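You operate a simulated robot arm through the tools that you are given. There is no shell and no other tool.

You are at the controls of a simulated robot arm. One attempt, no reset.

## Task
Put things in order on the top of the long steel bench. At the end: the dark grey filter stands where the silver tapered adapter stood; the red cover stands where the grey rubber pad (marked "26") stood; the grey rubber pad from the top of the long steel bench stands where the dark grey filter stood; the silver tapered adapter is on the silver steel dish; whatever was shut is shut again. Leave all else as you found it, and nothing knocked over.

The check looks at the end state, three seconds after you hand in, the way a careful person would. Anything else that was tipped, shoved, dropped, spilled or broken makes it a failure. A push-on lid holds only when it is set on centred and level and pressed home; a screw cap is set on level and turned clockwise until tight.

## Robot
A 6-joint arm with a two-finger parallel gripper, fixed in place. Base frame: the origin is at the foot of the arm, x ahead of it, y to its left, z up; the work surface is at about z = 0. Lengths are in mm, angles in degrees, forces in N, time in s.
With the tool pointing down near the work surface it reaches from about 120 to 500 mm from the base axis. Its first joint turns from -72.0 to 72.0 degrees. Payload 0.65 kg.
Tool frame: the origin (TCP) lies between the finger pads and is the grasp point; the fingertips stand 25 mm ahead of it; z points along the fingers, y is the line along which they close. Largest opening 76 mm; finger width 18, thickness 10; the body of the gripper, 36 by 78 mm, starts 45 mm behind the TCP.
Orientation is that of the tool frame in the base frame, as a unit quaternion [x, y, z, w]. With the fingers straight down and closing along the base's y, the tool's x points along the base's -x, its y along +y and its z along -z.

## Interface
- The arm moves only by the tool apply_moves. Its argument "moves" is one flat list of numbers, 7 for each row, row after row: the turn, a rotation vector about the tool's x, y, z in rad, then the shift along the tool's x, y, z in mm, then the opening, from 0 (shut) to 1 (fully open). In form: [rx, ry, rz, x, y, z, gripper, rx, ry, rz, x, y, z, gripper, ...]. A call has 1 to 20 rows; each row is the pose to reach, as a shift and turn from the pose commanded when the call began, along the tool's axes at that moment. Each row takes 0.2 s and may step no farther than 50 mm and 8.6 degrees from the row before; otherwise, or with a gripper value out of range, the whole call is refused. A pose out of reach is approached as far as the arm can. The call stops where the force on the tool passes 40 N (or 10 N more than at its start, if that is more) or the arm is blocked; 0.2 s more then pass. The fingers move at their own pace (about 108 mm/s each) and stop on an object; they squeeze with about 21 N. The grip force told is the motor's: it shows also when the fingers shut on nothing. Time passes only in rows, and 0.2 s behind the last, so rows that repeat a pose let the fingers close. It gives the time, the measured TCP pose, the force on the tool (base axes), the opening and the grip force at its end, in the units of the frame above (readings bear some noise), with the torque about the TCP (base axes, N m) and any sound that the robot's microphone picked up.
- Cameras (640 x 400 px; columns grow to the right, rows downward): "scene" is fixed at [69.1, 283.3, 410.1]; the picture's right is [-0.65, -0.76, 0.00], its down [-0.41, 0.35, -0.85] and it looks along [0.64, -0.55, -0.53] (base axes); focal length 214 px, centre (320, 200). "wrist" rides on the gripper at [58, 11, -81] in the tool frame; the picture's right is [-0.18, 0.98, 0.00], its down [-0.75, -0.14, -0.64] and it looks along [-0.63, -0.12, 0.77] (tool axes); focal length 243 px, centre (320, 200). There is no depth. A picture from a camera that has moved, and an enlarged one, comes with that camera's place and axes in the base frame and with its lens.
- get_image(camera): a new picture of that camera. No time passes.
- zoom(camera, box): a new picture of the part [left, top, right, bottom] of that camera's present view, enlarged. No time passes.
- close_job(): hands the job in; it is judged then, once.

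Nothing tells you positions but the pictures and the camera data. Unless the task says otherwise, let go and move clear before handing in.

The tools are called after "Call:" by a JSON object that holds its "name" and its "arguments". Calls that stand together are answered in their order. apply_moves: Moves the arm, as the interface text tells. Its arguments: {"type":"object","properties":{"moves":{"type":"array","items":{"type":"number"}}},"required":["moves"]} The other tools are called the same way: get_image (camera) takes a picture; zoom (camera, box) takes an enlarged picture of a part of a camera's view; close_job () hands the job in.

At the start:

```text
t: 0.0
eef_pos: [266.5, -120.6, 326.4]
orientation: [-0.001, 1.0, 0.0, 0.0]
ft_force: [-0.4, 0.2, 0.8]
ft_torque: [-0.02, 0.0, -0.03]
finger_gap: 75.7
grip_force: 0.1
```

scene: 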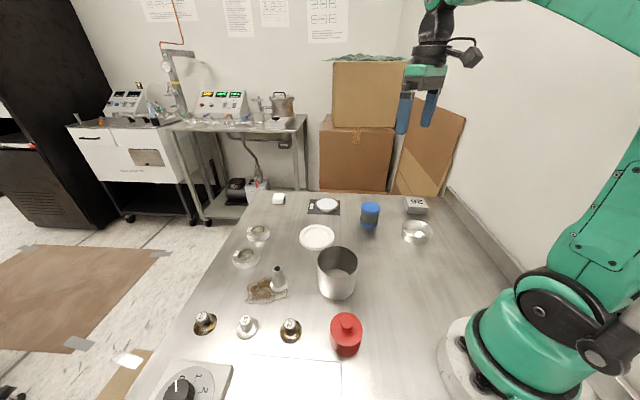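
wrist: 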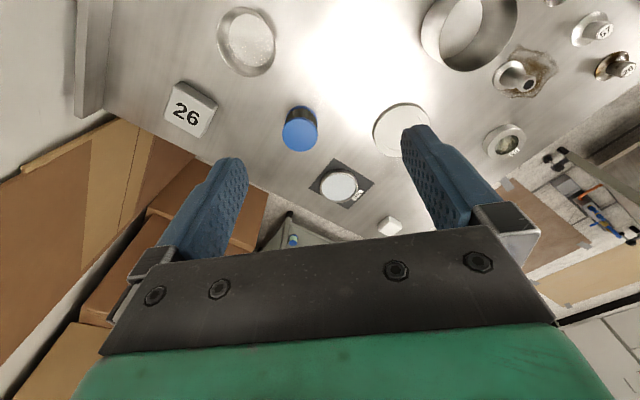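

I see a steel bench with many small objects: a red bottle, a steel beaker, a blue jar, a pad marked 26, and dishes. I will enlarge parts of the view to identify each one.

Call:
{"name": "zoom", "arguments": {"camera": "scene", "box": [220, 180, 340, 255]}}

Call:
{"name": "zoom", "arguments": {"camera": "scene", "box": [340, 180, 460, 255]}}

Call:
{"name": "zoom", "arguments": {"camera": "scene", "box": [220, 240, 380, 340]}}

Call:
{"name": "zoom", "arguments": {"camera": "scene", "box": [160, 300, 320, 400]}}

Call:
{"name": "zoom", "arguments": {"camera": "scene", "box": [280, 300, 440, 400]}}

Call:
{"name": "zoom", "arguments": {"camera": "wrist", "box": [160, 0, 400, 150]}}

Call:
{"name": "zoom", "arguments": {"camera": "wrist", "box": [400, 0, 640, 150]}}

Call:
{"name": "zoom", "arguments": {"camera": "wrist", "box": [240, 100, 480, 250]}}

```text
5.33 times, centred on (280, 218) of scene
camera zoom: at [69.1, 283.3, 410.1], right [-0.65, -0.76, 0.0], down [-0.41, 0.35, -0.85], along [0.64, -0.55, -0.53], focal length 1144 px, centre (533, 107)
```

zoom: 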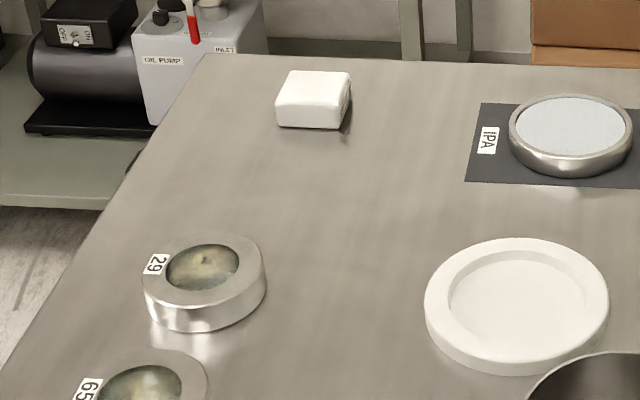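

```text
5.33 times, centred on (400, 218) of scene
camera zoom: at [69.1, 283.3, 410.1], right [-0.65, -0.76, 0.0], down [-0.41, 0.35, -0.85], along [0.64, -0.55, -0.53], focal length 1144 px, centre (-107, 107)
```

zoom: 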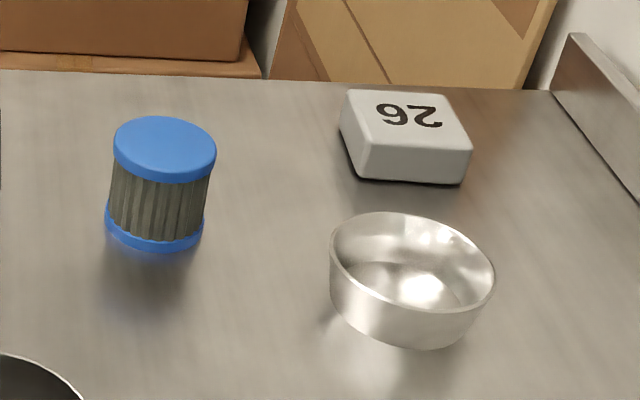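

```text
4.00 times, centred on (300, 290) of scene
camera zoom: at [69.1, 283.3, 410.1], right [-0.65, -0.76, 0.0], down [-0.41, 0.35, -0.85], along [0.64, -0.55, -0.53], focal length 858 px, centre (400, -160)
```

zoom: 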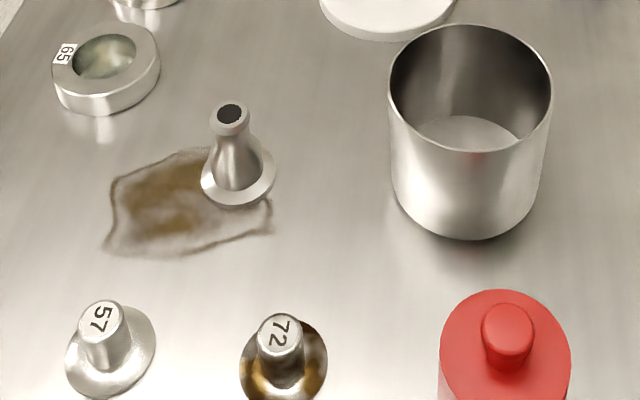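

```text
4.00 times, centred on (240, 350) of scene
camera zoom: at [69.1, 283.3, 410.1], right [-0.65, -0.76, 0.0], down [-0.41, 0.35, -0.85], along [0.64, -0.55, -0.53], focal length 858 px, centre (640, -400)
```

zoom: 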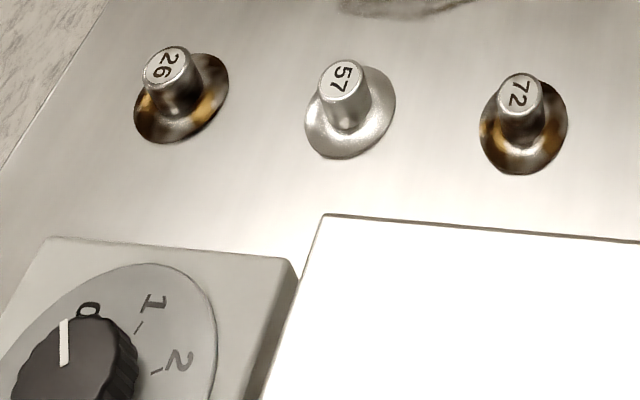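

```text
4.00 times, centred on (360, 350) of scene
camera zoom: at [69.1, 283.3, 410.1], right [-0.65, -0.76, 0.0], down [-0.41, 0.35, -0.85], along [0.64, -0.55, -0.53], focal length 858 px, centre (160, -400)
```

zoom: 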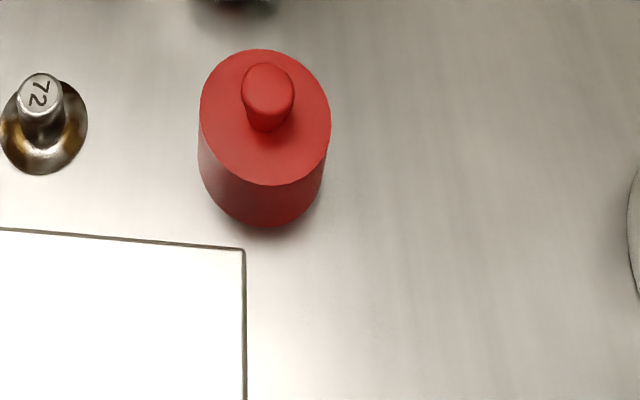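

```text
2.67 times, centred on (280, 75) of wrist
camera zoom: at [208.9, -108.9, 409.1], right [0.18, 0.98, 0.0], down [0.75, -0.14, 0.64], along [0.63, -0.12, -0.77], focal length 647 px, centre (427, 533)
```

zoom: 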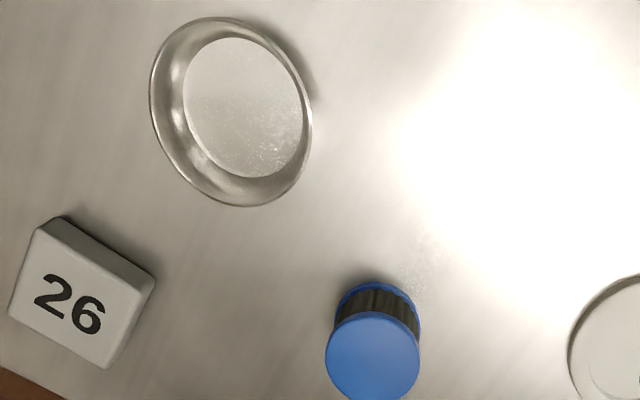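

```text
2.67 times, centred on (520, 75) of wrist
camera zoom: at [208.9, -108.9, 409.1], right [0.18, 0.98, 0.0], down [0.75, -0.14, 0.64], along [0.63, -0.12, -0.77], focal length 647 px, centre (-213, 533)
```

zoom: 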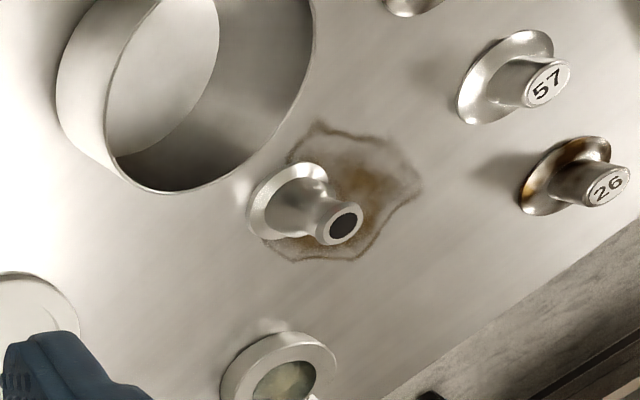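

```text
2.67 times, centred on (360, 175) of wrist
camera zoom: at [208.9, -108.9, 409.1], right [0.18, 0.98, 0.0], down [0.75, -0.14, 0.64], along [0.63, -0.12, -0.77], focal length 647 px, centre (213, 267)
```

zoom: 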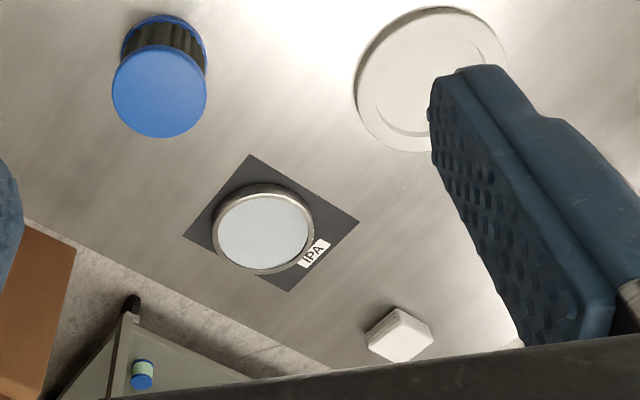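

The "26" block is at the far right, at about (320,-360). The blue-capped pleated filter is at about (371,-176), the steel dish at about (244,-223), and the tapered adapter at about (357,155). The red cover is at about (183,127), and the tall beaker at about (269,63). I'll fly over to the adapter first and check from closer.

Call:
{"name": "apply_moves", "arguments": {"moves": [0, 0, 0, -6.7, 34.4, 9.5, 1, 0, 0, 0, -13.4, 68.8, 19, 1, 0, 0, 0, -20, 103.2, 28.5, 1, 0, 0, 0, -26.7, 137.6, 38, 1, 0, 0, 0, -33.4, 172, 47.5, 1, 0, 0, 0, -40, 206.4, 57, 1, 0, 0, 0, -46.8, 241, 66.5, 1, 0, 0, 0, -53.5, 275.6, 76, 1]}}

Call:
{"name": "get_image", "arguments": {"camera": "wrist"}}

Call:
{"name": "get_image", "arguments": {"camera": "scene"}}

```text
t: 1.8
eef_pos: [319.5, 156.6, 249.2]
orientation: [-0.001, 1.0, 0.0, 0.0]
ft_force: [-0.4, -0.2, 0.0]
ft_torque: [0.03, -0.02, 0.0]
finger_gap: 76.0
grip_force: 0.0
```

```text
taken
camera wrist: at [262.5, 168.6, 331.1], right [0.18, 0.98, 0.0], down [0.75, -0.14, 0.64], along [0.63, -0.12, -0.77], focal length 243 px, centre (320, 200)
```

wrist: 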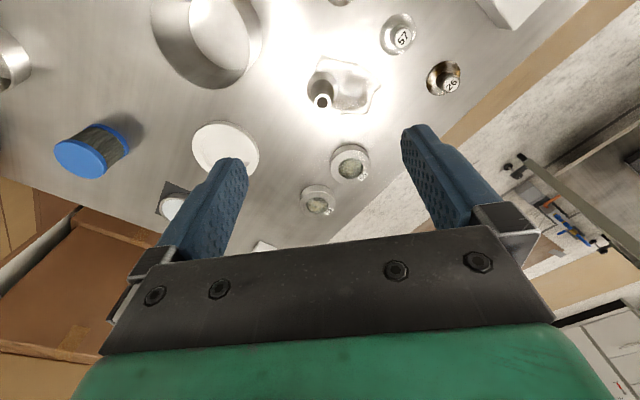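

```text
taken
```

scene: 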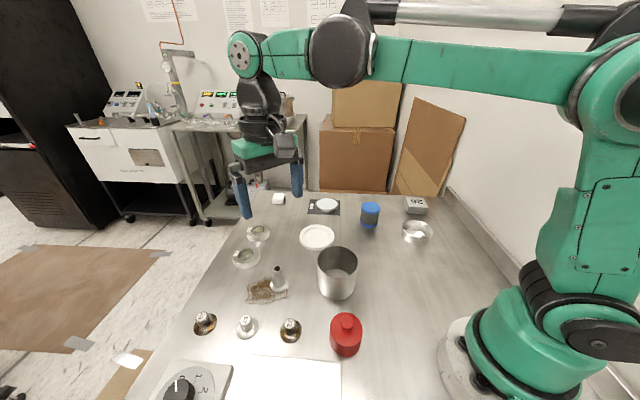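

Call:
{"name": "zoom", "arguments": {"camera": "wrist", "box": [280, 40, 440, 140]}}

Call:
{"name": "zoom", "arguments": {"camera": "wrist", "box": [140, 0, 300, 100]}}

Call:
{"name": "zoom", "arguments": {"camera": "wrist", "box": [280, 130, 400, 260]}}

```text
4.00 times, centred on (360, 90) of wrist
camera zoom: at [262.5, 168.6, 331.1], right [0.18, 0.98, 0.0], down [0.75, -0.14, 0.64], along [0.63, -0.12, -0.77], focal length 970 px, centre (160, 640)
```

zoom: 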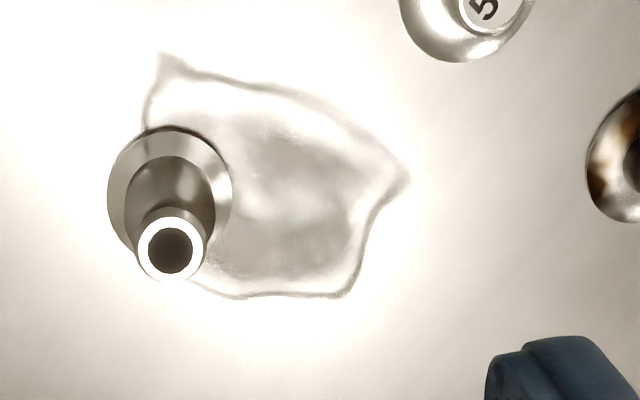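

```text
4.00 times, centred on (220, 50) of wrist
camera zoom: at [262.5, 168.6, 331.1], right [0.18, 0.98, 0.0], down [0.75, -0.14, 0.64], along [0.63, -0.12, -0.77], focal length 970 px, centre (720, 800)
```

zoom: 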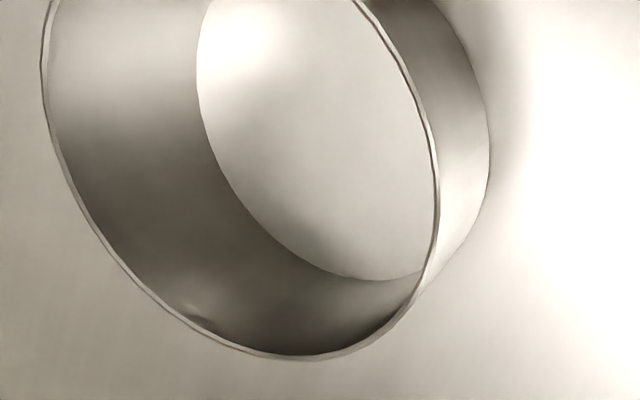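

```text
3.08 times, centred on (340, 195) of wrist
camera zoom: at [262.5, 168.6, 331.1], right [0.18, 0.98, 0.0], down [0.75, -0.14, 0.64], along [0.63, -0.12, -0.77], focal length 746 px, centre (258, 215)
```

zoom: 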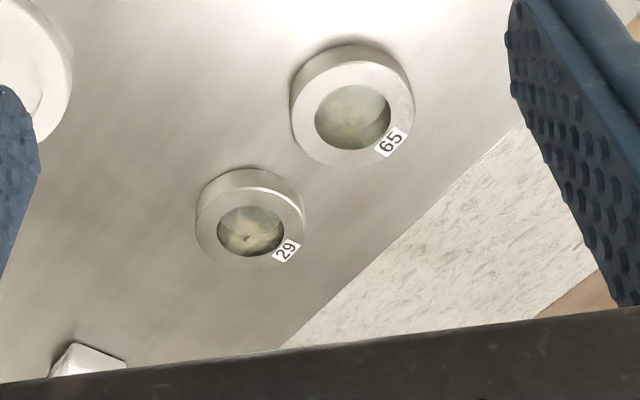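

Call:
{"name": "apply_moves", "arguments": {"moves": [0, 0, 0, -10, 0, 43, 1, 0, 0, 0, -20, 0, 86, 1, 0, 0, 0, -30.5, 0, 130, 1]}}

Call:
{"name": "get_image", "arguments": {"camera": "wrist"}}

Call:
{"name": "zoom", "arguments": {"camera": "scene", "box": [220, 220, 340, 295]}}

```text
t: 2.6
eef_pos: [348.6, 157.9, 117.3]
orientation: [0.0, 1.0, 0.0, -0.001]
ft_force: [-0.5, 0.0, -0.8]
ft_torque: [0.02, 0.0, 0.0]
finger_gap: 76.1
grip_force: 0.1
```

```text
taken
camera wrist: at [291.9, 168.3, 199.5], right [0.18, 0.98, 0.0], down [0.75, -0.14, 0.64], along [0.63, -0.12, -0.77], focal length 243 px, centre (320, 200)
```

wrist: 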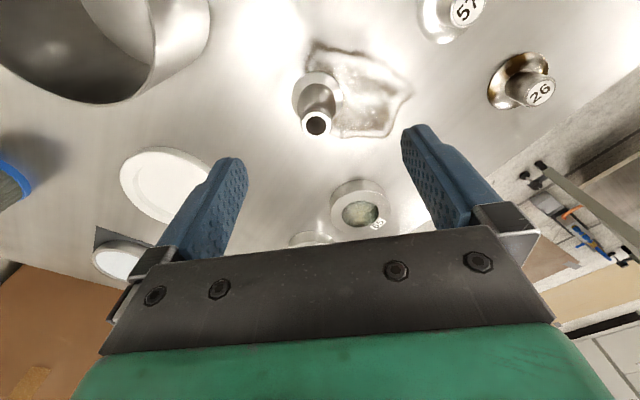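

```text
5.33 times, centred on (280, 258) of scene
camera zoom: at [69.1, 283.3, 410.1], right [-0.65, -0.76, 0.0], down [-0.41, 0.35, -0.85], along [0.64, -0.55, -0.53], focal length 1144 px, centre (533, -107)
```

zoom: 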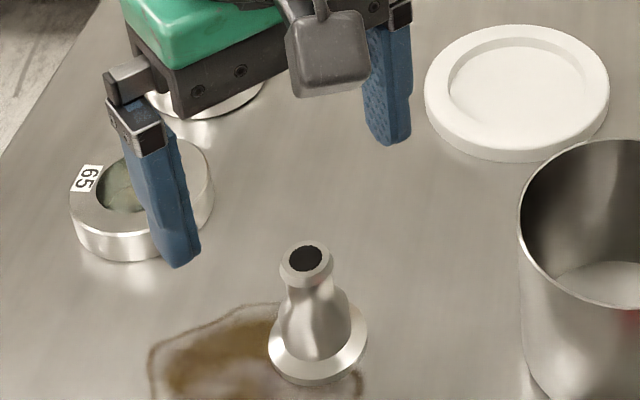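

Call:
{"name": "apply_moves", "arguments": {"moves": [0, 0, 0, 0, 0.5, 15, 1, 0, 0, 0, 0, 0.5, 30, 1, 0, 0, 0, 0, 0.5, 45, 1]}}

Call:
{"name": "get_image", "arguments": {"camera": "wrist"}}

Call:
{"name": "zoom", "arguments": {"camera": "scene", "box": [220, 220, 340, 295]}}

```text
t: 3.4
eef_pos: [351.0, 156.2, 75.1]
orientation: [0.0, 1.0, 0.0, 0.0]
ft_force: [-0.5, -0.6, -0.7]
ft_torque: [0.03, -0.07, 0.0]
finger_gap: 76.0
grip_force: 0.1
```

```text
taken
camera wrist: at [293.1, 167.5, 157.1], right [0.18, 0.98, 0.0], down [0.75, -0.14, 0.64], along [0.63, -0.12, -0.77], focal length 243 px, centre (320, 200)
```

wrist: 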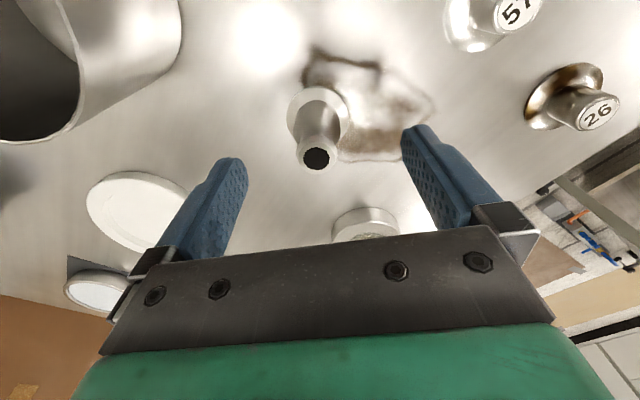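

```text
5.33 times, centred on (280, 258) of scene
camera zoom: at [69.1, 283.3, 410.1], right [-0.65, -0.76, 0.0], down [-0.41, 0.35, -0.85], along [0.64, -0.55, -0.53], focal length 1144 px, centre (533, -107)
```

zoom: 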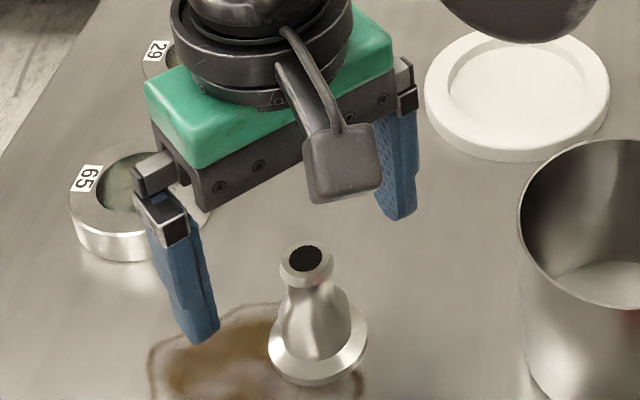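

Call:
{"name": "apply_moves", "arguments": {"moves": [0, 0, 0, 0.5, 0, 8, 1, 0, 0, 0, 0.5, 0, 15, 1, 0, 0, 0, 0.5, 0, 15, 1, 0, 0, 0, 0.5, 0, 15, 0.4, 0, 0, 0, 0.5, 0, 15, 0.2, 0, 0, 0, 0.5, 0, 15, 0.1, 0, 0, 0, 0.5, 0, 15, 0.0]}}

Call:
{"name": "get_image", "arguments": {"camera": "wrist"}}

Call:
{"name": "zoom", "arguments": {"camera": "scene", "box": [220, 220, 340, 295]}}

```text
t: 5.0
eef_pos: [350.5, 155.2, 60.7]
orientation: [0.001, 1.0, 0.001, 0.0]
ft_force: [-0.7, 0.5, 1.0]
ft_torque: [-0.02, 0.02, 0.02]
finger_gap: 17.0
grip_force: 20.7
```

```text
taken
camera wrist: at [292.6, 166.8, 143.0], right [0.18, 0.98, 0.0], down [0.75, -0.14, 0.64], along [0.63, -0.12, -0.77], focal length 243 px, centre (320, 200)
```

wrist: 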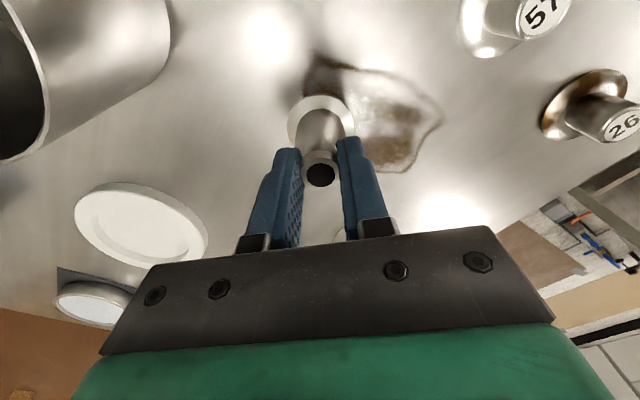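

```text
5.33 times, centred on (280, 258) of scene
camera zoom: at [69.1, 283.3, 410.1], right [-0.65, -0.76, 0.0], down [-0.41, 0.35, -0.85], along [0.64, -0.55, -0.53], focal length 1144 px, centre (533, -107)
```

zoom: 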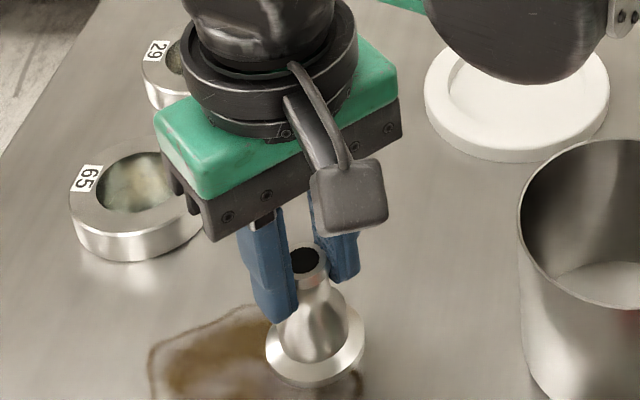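

Call:
{"name": "zoom", "arguments": {"camera": "wrist", "box": [240, 80, 400, 200]}}

Call:
{"name": "zoom", "arguments": {"camera": "scene", "box": [255, 255, 303, 297]}}

```text
3.33 times, centred on (320, 140) of wrist
camera zoom: at [292.6, 166.8, 143.0], right [0.18, 0.98, 0.0], down [0.75, -0.14, 0.64], along [0.63, -0.12, -0.77], focal length 809 px, centre (320, 400)
```

zoom: 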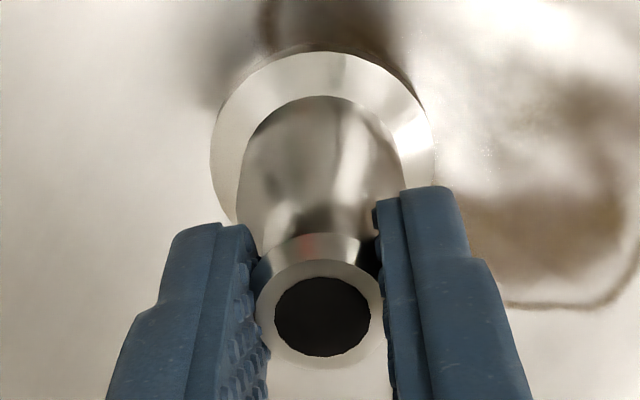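

```text
9.52 times, centred on (279, 276) of scene
camera zoom: at [69.1, 283.3, 410.1], right [-0.65, -0.76, 0.0], down [-0.41, 0.35, -0.85], along [0.64, -0.55, -0.53], focal length 2043 px, centre (710, -524)
```

zoom: 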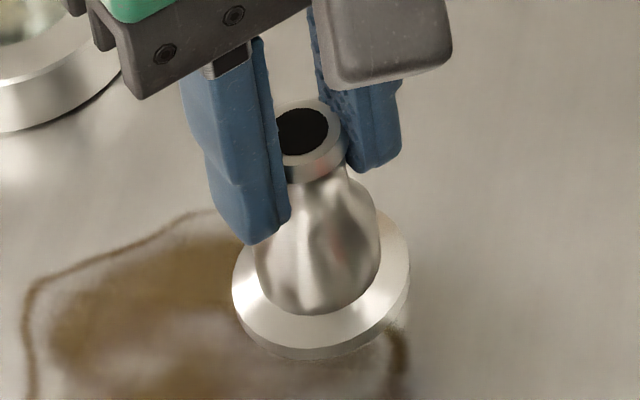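

The adapter is held firmly by its top ring. I'll lift it clear and carry it over the bench toward the steel dish at about (236,-213), then stop short to look.

Call:
{"name": "apply_moves", "arguments": {"moves": [0, 0, 0, 0, 0, -10, 0, 0, 0, 0, 0, 0, -35, 0, 0, 0, 0, 0, 0, -70, 0, 0, 0, 0, 0, 0, -105, 0, 0, 0, 0, 0, 0, -140, 0, 0, 0, 0, 12, -30, -140, 0, 0, 0, 0, 24, -60, -140, 0, 0, 0, 0, 36, -90, -140, 0, 0, 0, 0, 48, -120, -140, 0, 0, 0, 0, 60, -150, -140, 0, 0, 0, 0, 69, -185, -140, 0, 0, 0, 0, 78, -220, -140, 0, 0, 0, 0, 86, -255, -140, 0, 0, 0, 0, 92, -285, -140, 0, 0, 0, 0, 95, -300, -140, 0, 0, 0, 0, 95, -305, -140, 0]}}

Call:
{"name": "get_image", "arguments": {"camera": "wrist"}}

Call:
{"name": "get_image", "arguments": {"camera": "scene"}}

```text
t: 8.4
eef_pos: [255.0, -150.0, 201.6]
orientation: [0.0, 1.0, 0.0, 0.0]
ft_force: [0.3, 0.5, -1.1]
ft_torque: [0.03, -0.04, 0.02]
finger_gap: 16.8
grip_force: 21.2
```

```text
taken
camera wrist: at [196.3, -138.6, 283.5], right [0.18, 0.98, 0.0], down [0.75, -0.14, 0.64], along [0.63, -0.12, -0.77], focal length 243 px, centre (320, 200)
```

wrist: 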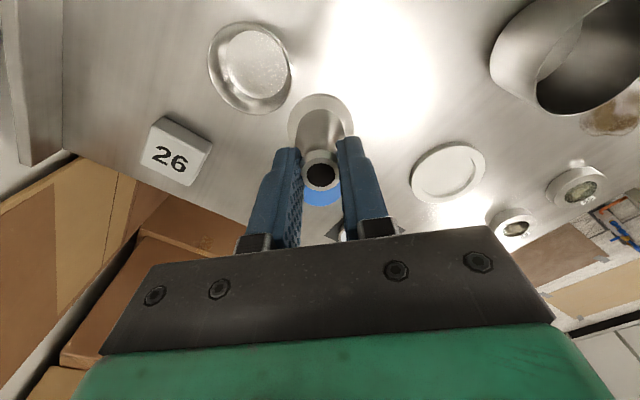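

```text
taken
```

scene: 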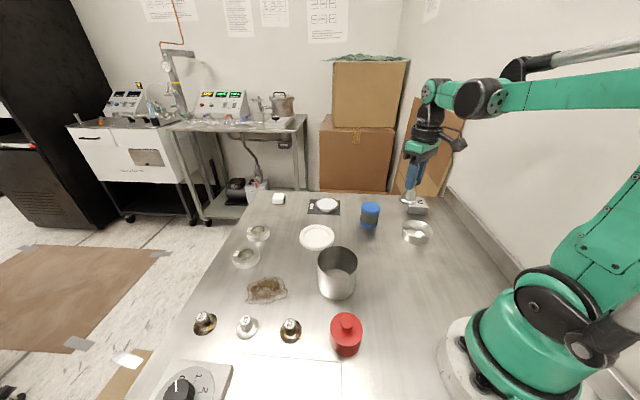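

Call:
{"name": "zoom", "arguments": {"camera": "wrist", "box": [120, 0, 320, 125]}}

Call:
{"name": "zoom", "arguments": {"camera": "wrist", "box": [100, 90, 260, 210]}}

Call:
{"name": "zoom", "arguments": {"camera": "scene", "box": [380, 190, 460, 250]}}

```text
3.20 times, centred on (220, 62) of wrist
camera zoom: at [196.3, -138.6, 283.5], right [0.18, 0.98, 0.0], down [0.75, -0.14, 0.64], along [0.63, -0.12, -0.77], focal length 776 px, centre (640, 640)
```

zoom: 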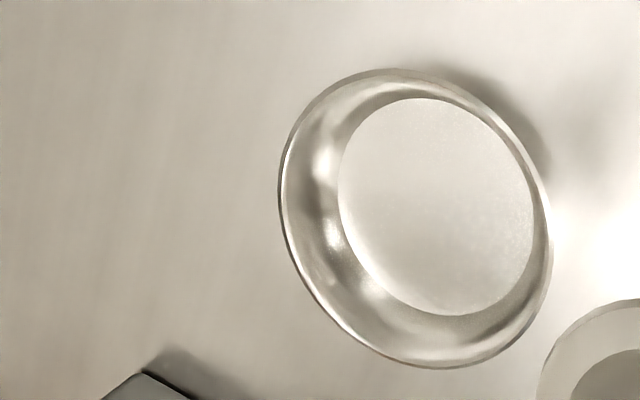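

```text
3.33 times, centred on (180, 150) of wrist
camera zoom: at [196.3, -138.6, 283.5], right [0.18, 0.98, 0.0], down [0.75, -0.14, 0.64], along [0.63, -0.12, -0.77], focal length 809 px, centre (787, 367)
```

zoom: 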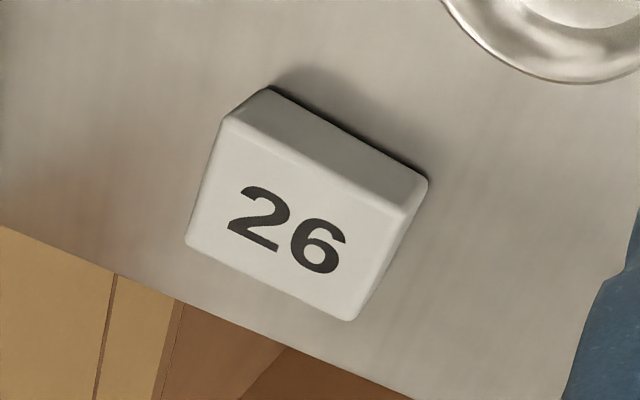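

```text
6.67 times, centred on (420, 220) of scene
camera zoom: at [69.1, 283.3, 410.1], right [-0.65, -0.76, 0.0], down [-0.41, 0.35, -0.85], along [0.64, -0.55, -0.53], focal length 1430 px, centre (-347, 67)
```

zoom: 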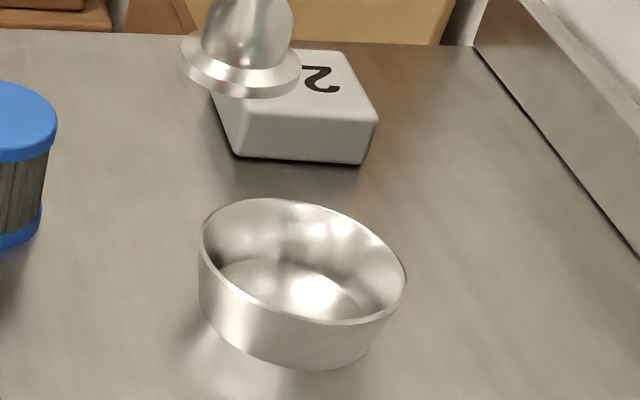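

Call:
{"name": "apply_moves", "arguments": {"moves": [0, 0, 0, 7, -22, 0, 0, 0, 0, 0, 14, -44, 0, 0, 0, 0, 0, 19.5, -63.5, 0, 0, 0, 0, 0, 19.5, -63.5, 30, 0, 0, 0, 0, 19.5, -63.5, 60, 0, 0, 0, 0, 19.5, -63.5, 85, 0, 0, 0, 0, 19.5, -63.5, 100, 0]}}

Call:
{"name": "zoom", "arguments": {"camera": "scene", "box": [380, 190, 460, 250]}}

Call:
{"name": "get_image", "arguments": {"camera": "wrist"}}

```text
t: 10.0
eef_pos: [235.6, -212.8, 100.9]
orientation: [0.0, 1.0, 0.0, 0.0]
ft_force: [0.1, 0.6, -1.7]
ft_torque: [0.02, 0.02, 0.0]
finger_gap: 17.3
grip_force: 21.8
```

```text
6.67 times, centred on (420, 220) of scene
camera zoom: at [69.1, 283.3, 410.1], right [-0.65, -0.76, 0.0], down [-0.41, 0.35, -0.85], along [0.64, -0.55, -0.53], focal length 1430 px, centre (-347, 67)
```

zoom: 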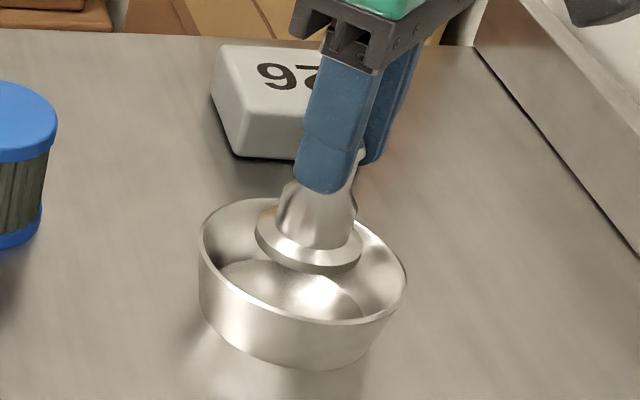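

```text
taken
camera wrist: at [178.2, -201.5, 182.3], right [0.18, 0.98, 0.0], down [0.75, -0.14, 0.64], along [0.63, -0.12, -0.77], focal length 243 px, centre (320, 200)
```

wrist: 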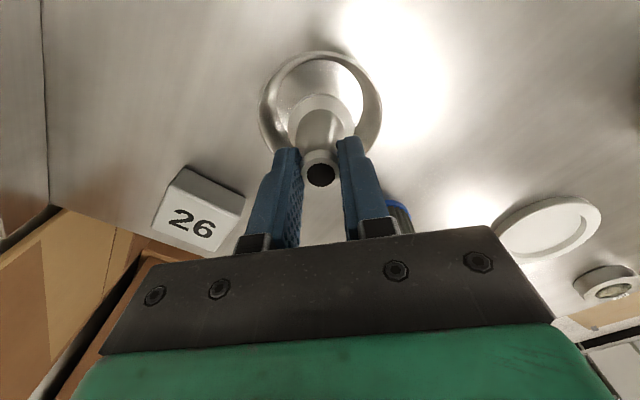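

Call:
{"name": "apply_moves", "arguments": {"moves": [0, 0, 0, 0, 0, 15, 0, 0, 0, 0, 0, 0, 28, 0, 0, 0, 0, 0, 0, 34, 0, 0, 0, 0, 0, 0, 35, 0]}}

Call:
{"name": "zoom", "arguments": {"camera": "scene", "box": [380, 190, 460, 250]}}

```text
t: 11.0
eef_pos: [235.5, -213.7, 65.5]
orientation: [0.0, 1.0, 0.0, 0.0]
ft_force: [-0.3, -0.2, 14.0]
ft_torque: [0.0, -0.04, -0.04]
finger_gap: 16.9
grip_force: 21.3
```

```text
6.67 times, centred on (420, 220) of scene
camera zoom: at [69.0, 283.3, 410.1], right [-0.65, -0.76, 0.0], down [-0.41, 0.35, -0.85], along [0.64, -0.55, -0.53], focal length 1430 px, centre (-347, 67)
```

zoom: 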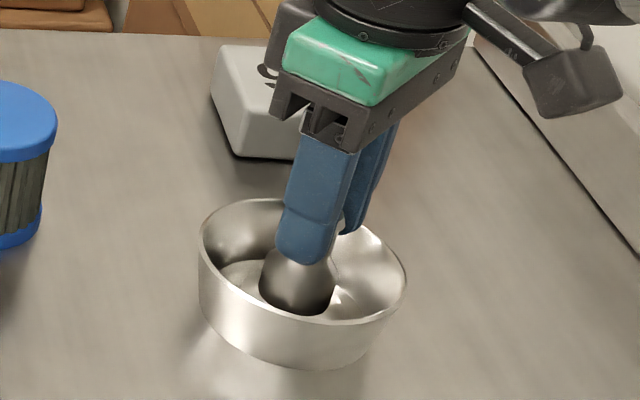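

Call:
{"name": "apply_moves", "arguments": {"moves": [0, 0, 0, 0, 0, -0.5, 0.0, 0, 0, 0, 0, 0, -0.5, 0.3, 0, 0, 0, 0, 0, -0.5, 0.5, 0, 0, 0, 0, 0, -0.5, 0.6, 0, 0, 0, 0, 0, -0.5, 0.6, 0, 0, 0, 0, 0, -20, 0.7, 0, 0, 0, 0, 0, -50, 0.9, 0, 0, 0, 0, 0, -90, 1, 0, 0, 0, 0, 0, -135, 1]}}

Call:
{"name": "zoom", "arguments": {"camera": "scene", "box": [380, 190, 460, 250]}}

Call:
{"name": "get_image", "arguments": {"camera": "wrist"}}

```text
t: 13.0
eef_pos: [234.4, -212.7, 203.4]
orientation: [0.0, 1.0, 0.0, 0.0]
ft_force: [-0.3, 0.6, 0.4]
ft_torque: [-0.02, -0.01, -0.04]
finger_gap: 76.1
grip_force: 0.0
```

```text
6.67 times, centred on (420, 220) of scene
camera zoom: at [69.1, 283.3, 410.1], right [-0.65, -0.76, 0.0], down [-0.41, 0.35, -0.85], along [0.64, -0.55, -0.53], focal length 1430 px, centre (-347, 67)
```

zoom: 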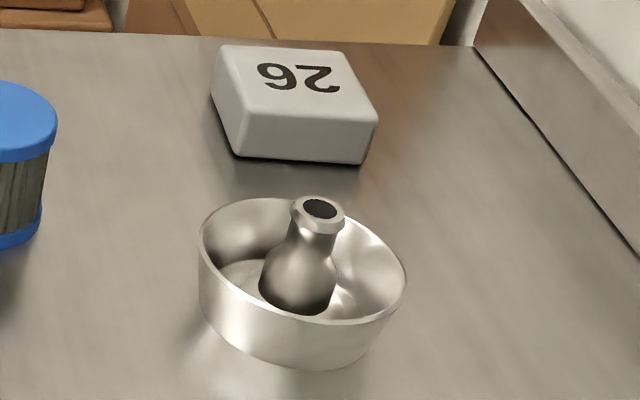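

```text
taken
camera wrist: at [176.8, -201.8, 284.4], right [0.18, 0.98, 0.0], down [0.75, -0.14, 0.64], along [0.63, -0.12, -0.77], focal length 243 px, centre (320, 200)
```

wrist: 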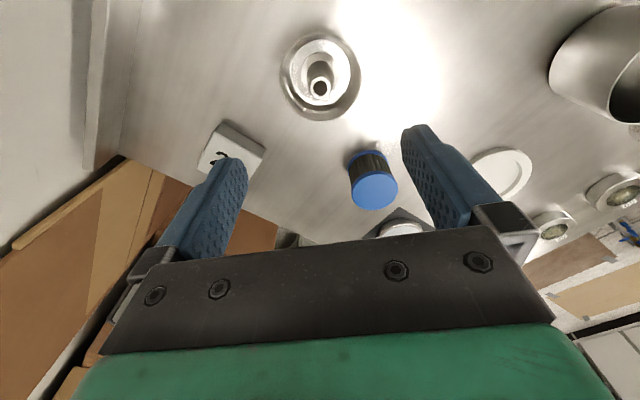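

The adapter now stands in the dish. Next I'll hover over the filter at about (364,-170).

Call:
{"name": "apply_moves", "arguments": {"moves": [0, 0, 0, -32, 11, 0, 1, 0, 0, 0, -64, 22, 0, 1, 0, 0, 0, -96, 33, 0, 1, 0, 0, 0, -128.5, 43, 0, 1, 0, 0, 0, -128.5, 43, 35, 1, 0, 0, 0, -128.5, 43, 70, 1, 0, 0, 0, -128.5, 43, 80, 1]}}

Call:
{"name": "get_image", "arguments": {"camera": "wrist"}}

Call:
{"name": "zoom", "arguments": {"camera": "wrist", "box": [220, 40, 420, 180]}}

Call:
{"name": "zoom", "arguments": {"camera": "scene", "box": [330, 180, 410, 240]}}

```text
t: 14.6
eef_pos: [364.4, -169.7, 122.0]
orientation: [0.0, 1.0, 0.0, 0.0]
ft_force: [0.6, -0.6, 1.1]
ft_torque: [0.0, 0.04, -0.04]
finger_gap: 76.0
grip_force: 0.0
```

```text
taken
camera wrist: at [306.9, -159.5, 203.5], right [0.18, 0.98, 0.0], down [0.75, -0.14, 0.64], along [0.63, -0.12, -0.77], focal length 243 px, centre (320, 200)
```

wrist: 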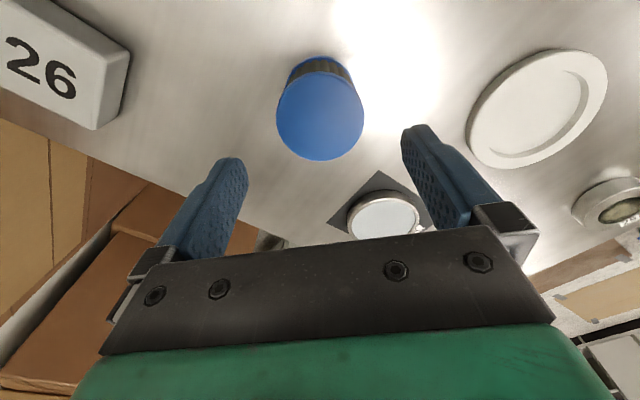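

```text
2.86 times, centred on (320, 110) of wrist
camera zoom: at [306.9, -159.5, 203.5], right [0.18, 0.98, 0.0], down [0.75, -0.14, 0.64], along [0.63, -0.12, -0.77], focal length 693 px, centre (320, 457)
```

zoom: 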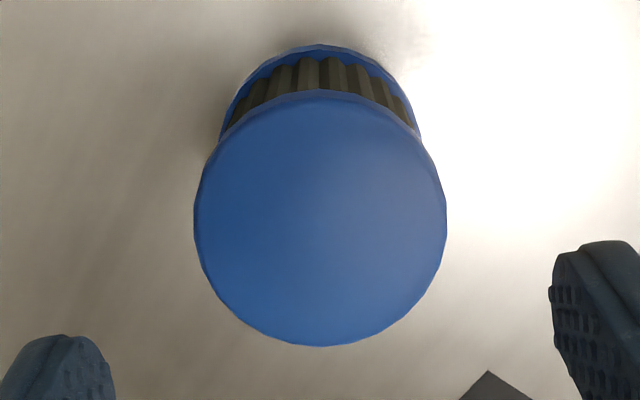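

```text
6.67 times, centred on (370, 210) of scene
camera zoom: at [69.1, 283.3, 410.1], right [-0.65, -0.76, 0.0], down [-0.41, 0.35, -0.85], along [0.64, -0.55, -0.53], focal length 1430 px, centre (-13, 133)
```

zoom: 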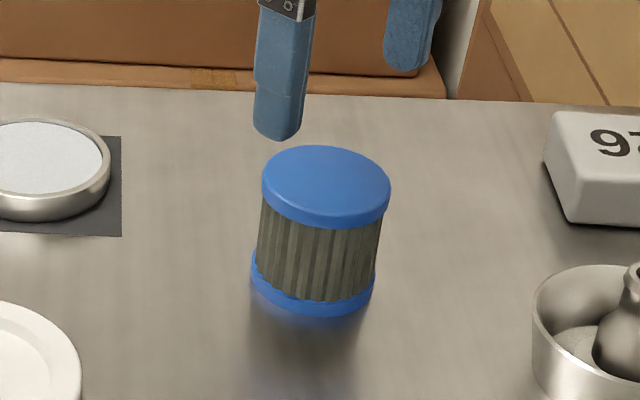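

The filter is centred at about (362.5,-170), roughly 56 mm across and 52 mm tall. I'll lower the fingers around it and grip both end caps.

Call:
{"name": "apply_moves", "arguments": {"moves": [0, 0, 0, 1.5, 0, 30, 1, 0, 0, 0, 1.5, 0, 60, 1, 0, 0, 0, 1.5, 0, 80, 1, 0, 0, 0, 1.5, 0, 91, 1, 0, 0, 0, 1.5, 0, 91, 1, 0, 0, 0, 1.5, 0, 91, 0.8, 0, 0, 0, 1.5, 0, 91, 0.65, 0, 0, 0, 1.5, 0, 91, 0.5, 0, 0, 0, 1.5, 0, 91, 0.3]}}

Call:
{"name": "zoom", "arguments": {"camera": "scene", "box": [330, 180, 410, 240]}}

Call:
{"name": "get_image", "arguments": {"camera": "wrist"}}

```text
t: 16.6
eef_pos: [361.9, -170.3, 31.6]
orientation: [0.0, 1.0, -0.001, 0.0]
ft_force: [-0.2, -0.5, 0.2]
ft_torque: [-0.02, 0.0, 0.03]
finger_gap: 54.7
grip_force: 20.9
```

```text
6.67 times, centred on (370, 210) of scene
camera zoom: at [69.1, 283.3, 410.1], right [-0.65, -0.76, 0.0], down [-0.41, 0.35, -0.85], along [0.64, -0.55, -0.53], focal length 1430 px, centre (-13, 133)
```

zoom: 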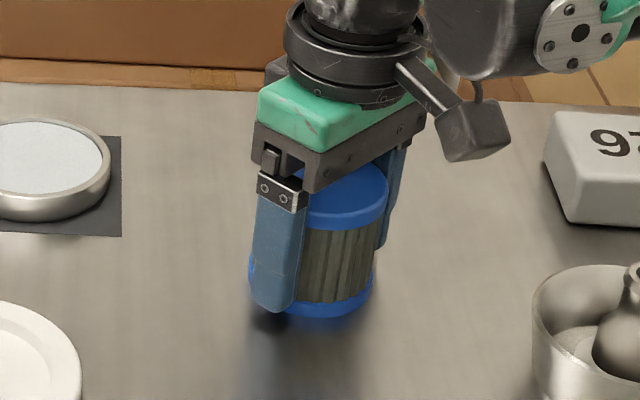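

```text
taken
camera wrist: at [303.8, -158.0, 112.3], right [0.18, 0.98, 0.0], down [0.75, -0.14, 0.64], along [0.63, -0.12, -0.77], focal length 243 px, centre (320, 200)
```

wrist: 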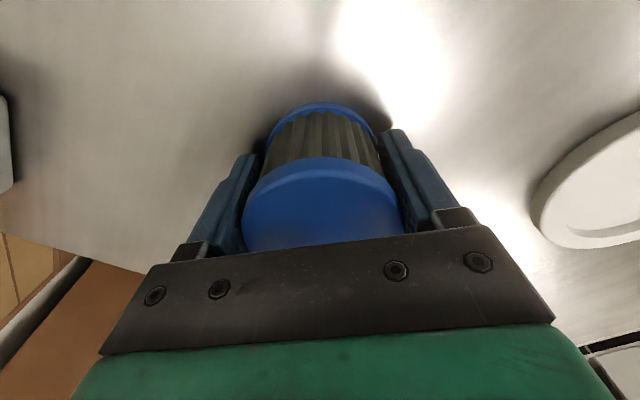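

Call:
{"name": "apply_moves", "arguments": {"moves": [0, 0, 0, 0, 0, -10, 0.3, 0, 0, 0, 0, 0, -40, 0.3, 0, 0, 0, 0, 0, -75, 0.3, 0, 0, 0, 0, 0, -110, 0.3, 0, 0, 0, 0, 0, -135, 0.3, 0, 0, 0, 0, 25, -140, 0.3, 0, 0, 0, 2, 60, -140, 0.3, 0, 0, 0, 4, 95, -140, 0.3, 0, 0, 0, 5, 130, -140, 0.3, 0, 0, 0, 6, 165, -140, 0.3, 0, 0, 0, 8, 200, -140, 0.3, 0, 0, 0, 10, 235, -140, 0.3, 0, 0, 0, 11, 270, -140, 0.3, 0, 0, 0, 12, 300, -140, 0.3, 0, 0, 0, 12.5, 320, -140, 0.3, 0, 0, 0, 12.5, 325.5, -140, 0.3, 0, 0, 0, 12.5, 325.5, -110, 0.3, 0, 0, 0, 12.5, 325.5, -80, 0.3, 0, 0, 0, 12.5, 325.5, -55, 0.3, 0, 0, 0, 12.5, 325.5, -40, 0.3]}}

Call:
{"name": "get_image", "arguments": {"camera": "scene"}}

Call:
{"name": "zoom", "arguments": {"camera": "scene", "box": [220, 220, 340, 295]}}

Call:
{"name": "get_image", "arguments": {"camera": "wrist"}}

```text
t: 20.8
eef_pos: [349.3, 156.5, 71.2]
orientation: [0.0, 1.0, 0.0, 0.0]
ft_force: [0.0, 0.4, -0.9]
ft_torque: [0.0, -0.01, 0.02]
finger_gap: 54.7
grip_force: 21.2
```

```text
taken
```

scene: 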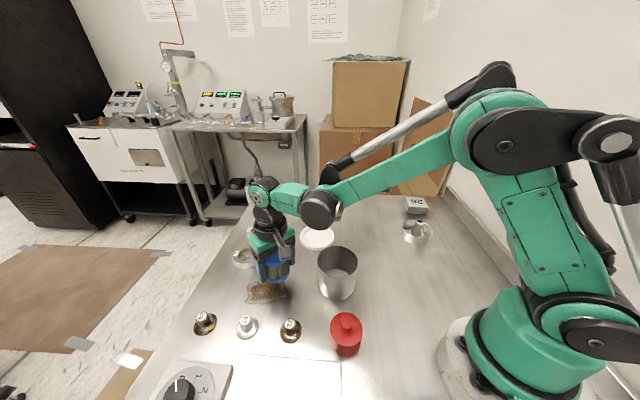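

```text
5.33 times, centred on (280, 258) of scene
camera zoom: at [69.1, 283.3, 410.1], right [-0.65, -0.76, 0.0], down [-0.41, 0.35, -0.85], along [0.64, -0.55, -0.53], focal length 1144 px, centre (533, -107)
```

zoom: 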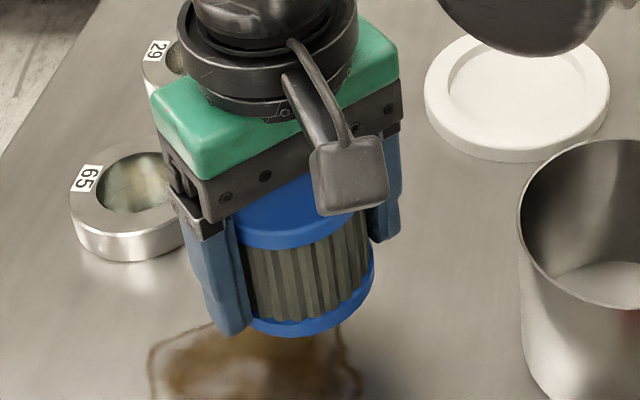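

```text
taken
camera wrist: at [290.8, 166.9, 153.5], right [0.18, 0.98, 0.0], down [0.75, -0.14, 0.64], along [0.63, -0.12, -0.77], focal length 243 px, centre (320, 200)
```

wrist: 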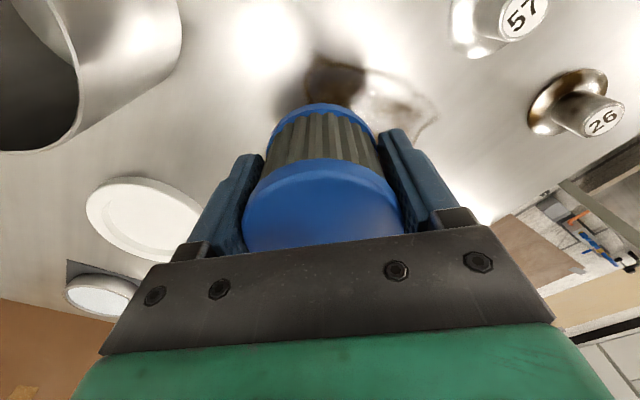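

Call:
{"name": "apply_moves", "arguments": {"moves": [0, 0, 0, 0, 0, 18, 0.3, 0, 0, 0, 0, 0, 32, 0.3, 0, 0, 0, 0, 0, 37, 0.3, 0, 0, 0, 0, 0, 39, 0.3, 0, 0, 0, 0, 0, 40, 0.3]}}

Call:
{"name": "zoom", "arguments": {"camera": "scene", "box": [220, 220, 340, 295]}}

```text
t: 22.0
eef_pos: [349.0, 156.2, 29.1]
orientation: [0.0, 1.0, 0.0, -0.001]
ft_force: [-1.1, -0.4, -1.7]
ft_torque: [0.0, 0.01, 0.03]
finger_gap: 54.7
grip_force: 21.1
```

```text
5.33 times, centred on (280, 258) of scene
camera zoom: at [69.1, 283.3, 410.1], right [-0.65, -0.76, 0.0], down [-0.41, 0.35, -0.85], along [0.64, -0.55, -0.53], focal length 1144 px, centre (533, -107)
```

zoom: 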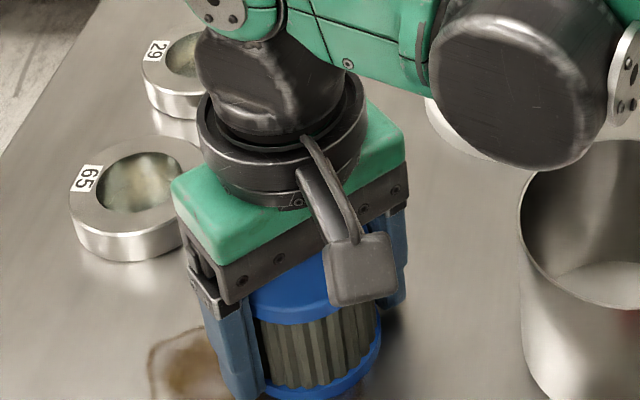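

Call:
{"name": "apply_moves", "arguments": {"moves": [0, 0, 0, 0, 0, 0.4, 0.3, 0, 0, 0, 0, 0, 0.8, 0.3]}}

```text
t: 22.6
eef_pos: [348.9, 154.7, 30.0]
orientation: [0.0, 1.0, 0.001, 0.0]
ft_force: [-4.2, -2.6, 18.9]
ft_torque: [-0.04, -0.07, 0.07]
finger_gap: 54.9
grip_force: 21.1
```

The filter is on the bench. I'll release it and rise, then look over the result and the pad.

Call:
{"name": "apply_moves", "arguments": {"moves": [0, 0, 0, 0, 0, -0.4, 0.5, 0, 0, 0, 0, 0, -0.4, 0.8, 0, 0, 0, 0, 0, -0.4, 1, 0, 0, 0, 0, 0, -0.4, 1, 0, 0, 0, 0, 0, -20, 1, 0, 0, 0, 0, 0, -55, 1, 0, 0, 0, 0, 0, -95, 1, 0, 0, 0, 0, 0, -135, 1, 0, 0, 0, 0, 0, -171, 1]}}

Call:
{"name": "get_image", "arguments": {"camera": "scene"}}

Call:
{"name": "get_image", "arguments": {"camera": "wrist"}}

Call:
{"name": "zoom", "arguments": {"camera": "scene", "box": [220, 220, 340, 295]}}

```text
t: 24.6
eef_pos: [352.2, 154.0, 200.7]
orientation: [0.0, 1.0, -0.001, 0.0]
ft_force: [0.0, 0.1, 0.2]
ft_torque: [-0.04, -0.01, 0.03]
finger_gap: 76.0
grip_force: 0.1
```

```text
taken
```

scene: 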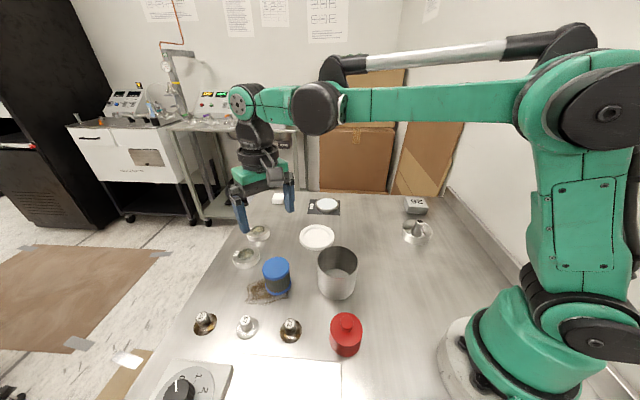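

```text
taken
camera wrist: at [293.8, 166.9, 283.5], right [0.18, 0.98, 0.0], down [0.75, -0.14, 0.64], along [0.63, -0.12, -0.77], focal length 243 px, centre (320, 200)
```

wrist: 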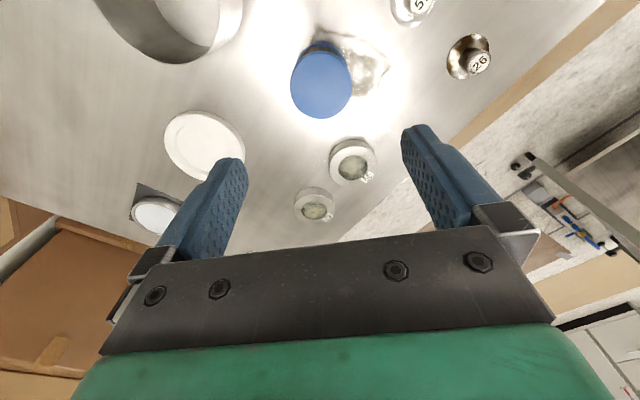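

```text
5.33 times, centred on (280, 258) of scene
camera zoom: at [69.1, 283.3, 410.1], right [-0.65, -0.76, 0.0], down [-0.41, 0.35, -0.85], along [0.64, -0.55, -0.53], focal length 1144 px, centre (533, -107)
```

zoom: 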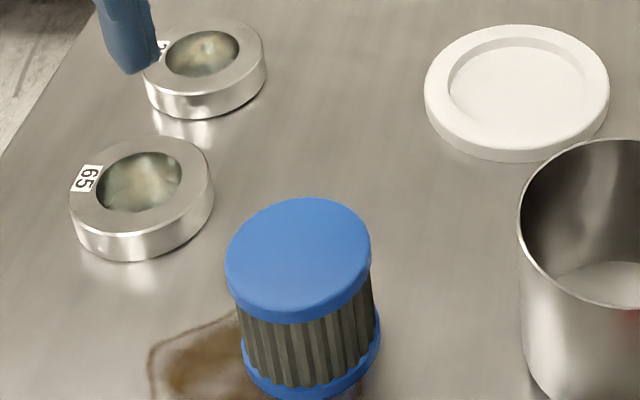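

The filter is standing on the adapter's old spot. The pad is a roughly 60 mm square turned about 45°, centred near (311,-342) and about 25 mm tall, so I'll go there with the gripper turned about 47° clockwise.

Call:
{"name": "apply_moves", "arguments": {"moves": [0, 0, 0.0582, 2.8, -35.5, 0, 1, 0, 0, 0.1164, 5.6, -71.1, 0, 1, 0, 0, 0.1746, 8.4, -106.6, 0, 1, 0, 0, 0.2328, 11.1, -142.2, 0, 1, 0, 0, 0.291, 13.9, -177.7, 0, 1, 0, 0, 0.3492, 16.7, -213.2, 0, 1, 0, 0, 0.4074, 19.5, -248.8, 0, 1, 0, 0, 0.4656, 22.3, -284.3, 0, 1, 0, 0, 0.5238, 25.1, -319.9, 0, 1, 0, 0, 0.582, 27.9, -355.4, 0, 1, 0, 0, 0.6402, 30.6, -390.9, 0, 1, 0, 0, 0.6984, 33.4, -426.5, 0, 1, 0, 0, 0.7566, 36.2, -462, 0, 1, 0, 0, 0.815, 39, -497.5, 0, 1, 0, 0, 0.815, 39, -497.5, 30, 1, 0, 0, 0.815, 39, -497.5, 60, 1, 0, 0, 0.815, 39, -497.5, 60, 1]}}

Call:
{"name": "get_image", "arguments": {"camera": "wrist"}}

Call:
{"name": "get_image", "arguments": {"camera": "scene"}}

```text
t: 28.2
eef_pos: [310.2, -342.0, 139.7]
orientation: [0.397, 0.918, 0.0, 0.001]
ft_force: [0.8, -0.1, -0.5]
ft_torque: [0.0, 0.0, 0.05]
finger_gap: 76.0
grip_force: 0.1
```

```text
taken
camera wrist: at [279.2, -291.5, 221.9], right [0.84, 0.54, 0.0], down [0.41, -0.64, 0.64], along [0.35, -0.54, -0.77], focal length 243 px, centre (320, 200)
```

wrist: 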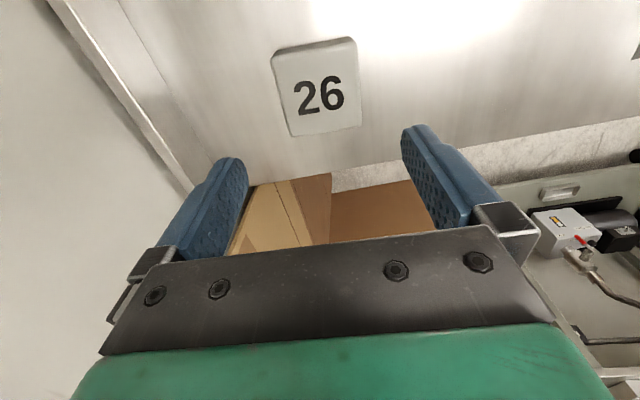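

```text
taken
```

scene: 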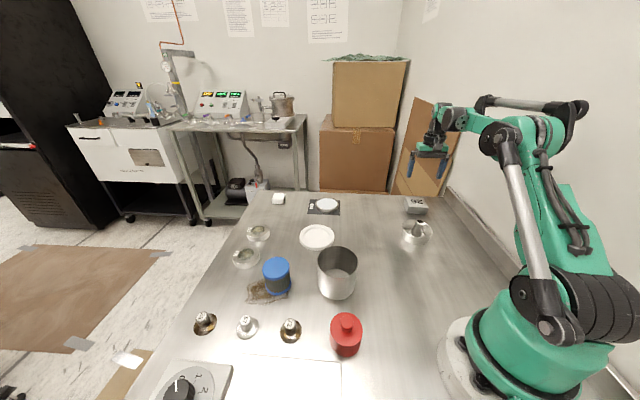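

Call:
{"name": "zoom", "arguments": {"camera": "wrist", "box": [240, 20, 400, 150]}}

Call:
{"name": "zoom", "arguments": {"camera": "scene", "box": [380, 190, 460, 250]}}

```text
3.08 times, centred on (320, 85) of wrist
camera zoom: at [279.2, -291.5, 221.9], right [0.84, 0.54, 0.0], down [0.41, -0.64, 0.64], along [0.35, -0.54, -0.77], focal length 746 px, centre (320, 554)
```

zoom: 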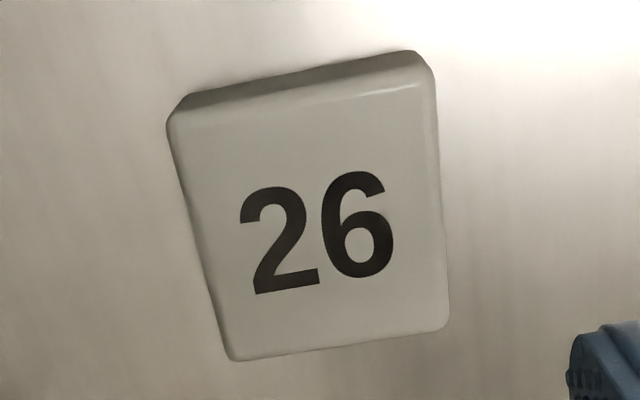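

```text
6.67 times, centred on (420, 220) of scene
camera zoom: at [69.1, 283.3, 410.1], right [-0.65, -0.76, 0.0], down [-0.41, 0.35, -0.85], along [0.64, -0.55, -0.53], focal length 1430 px, centre (-347, 67)
```

zoom: 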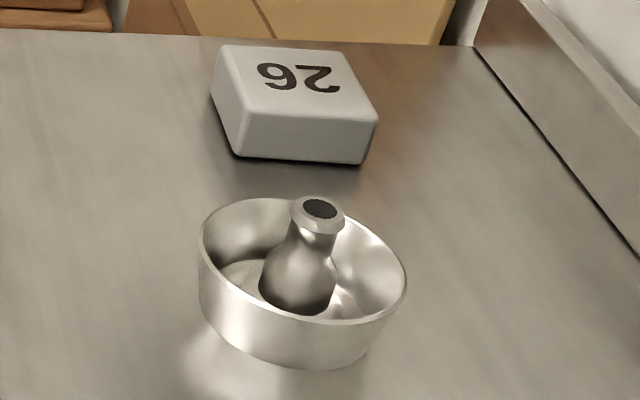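

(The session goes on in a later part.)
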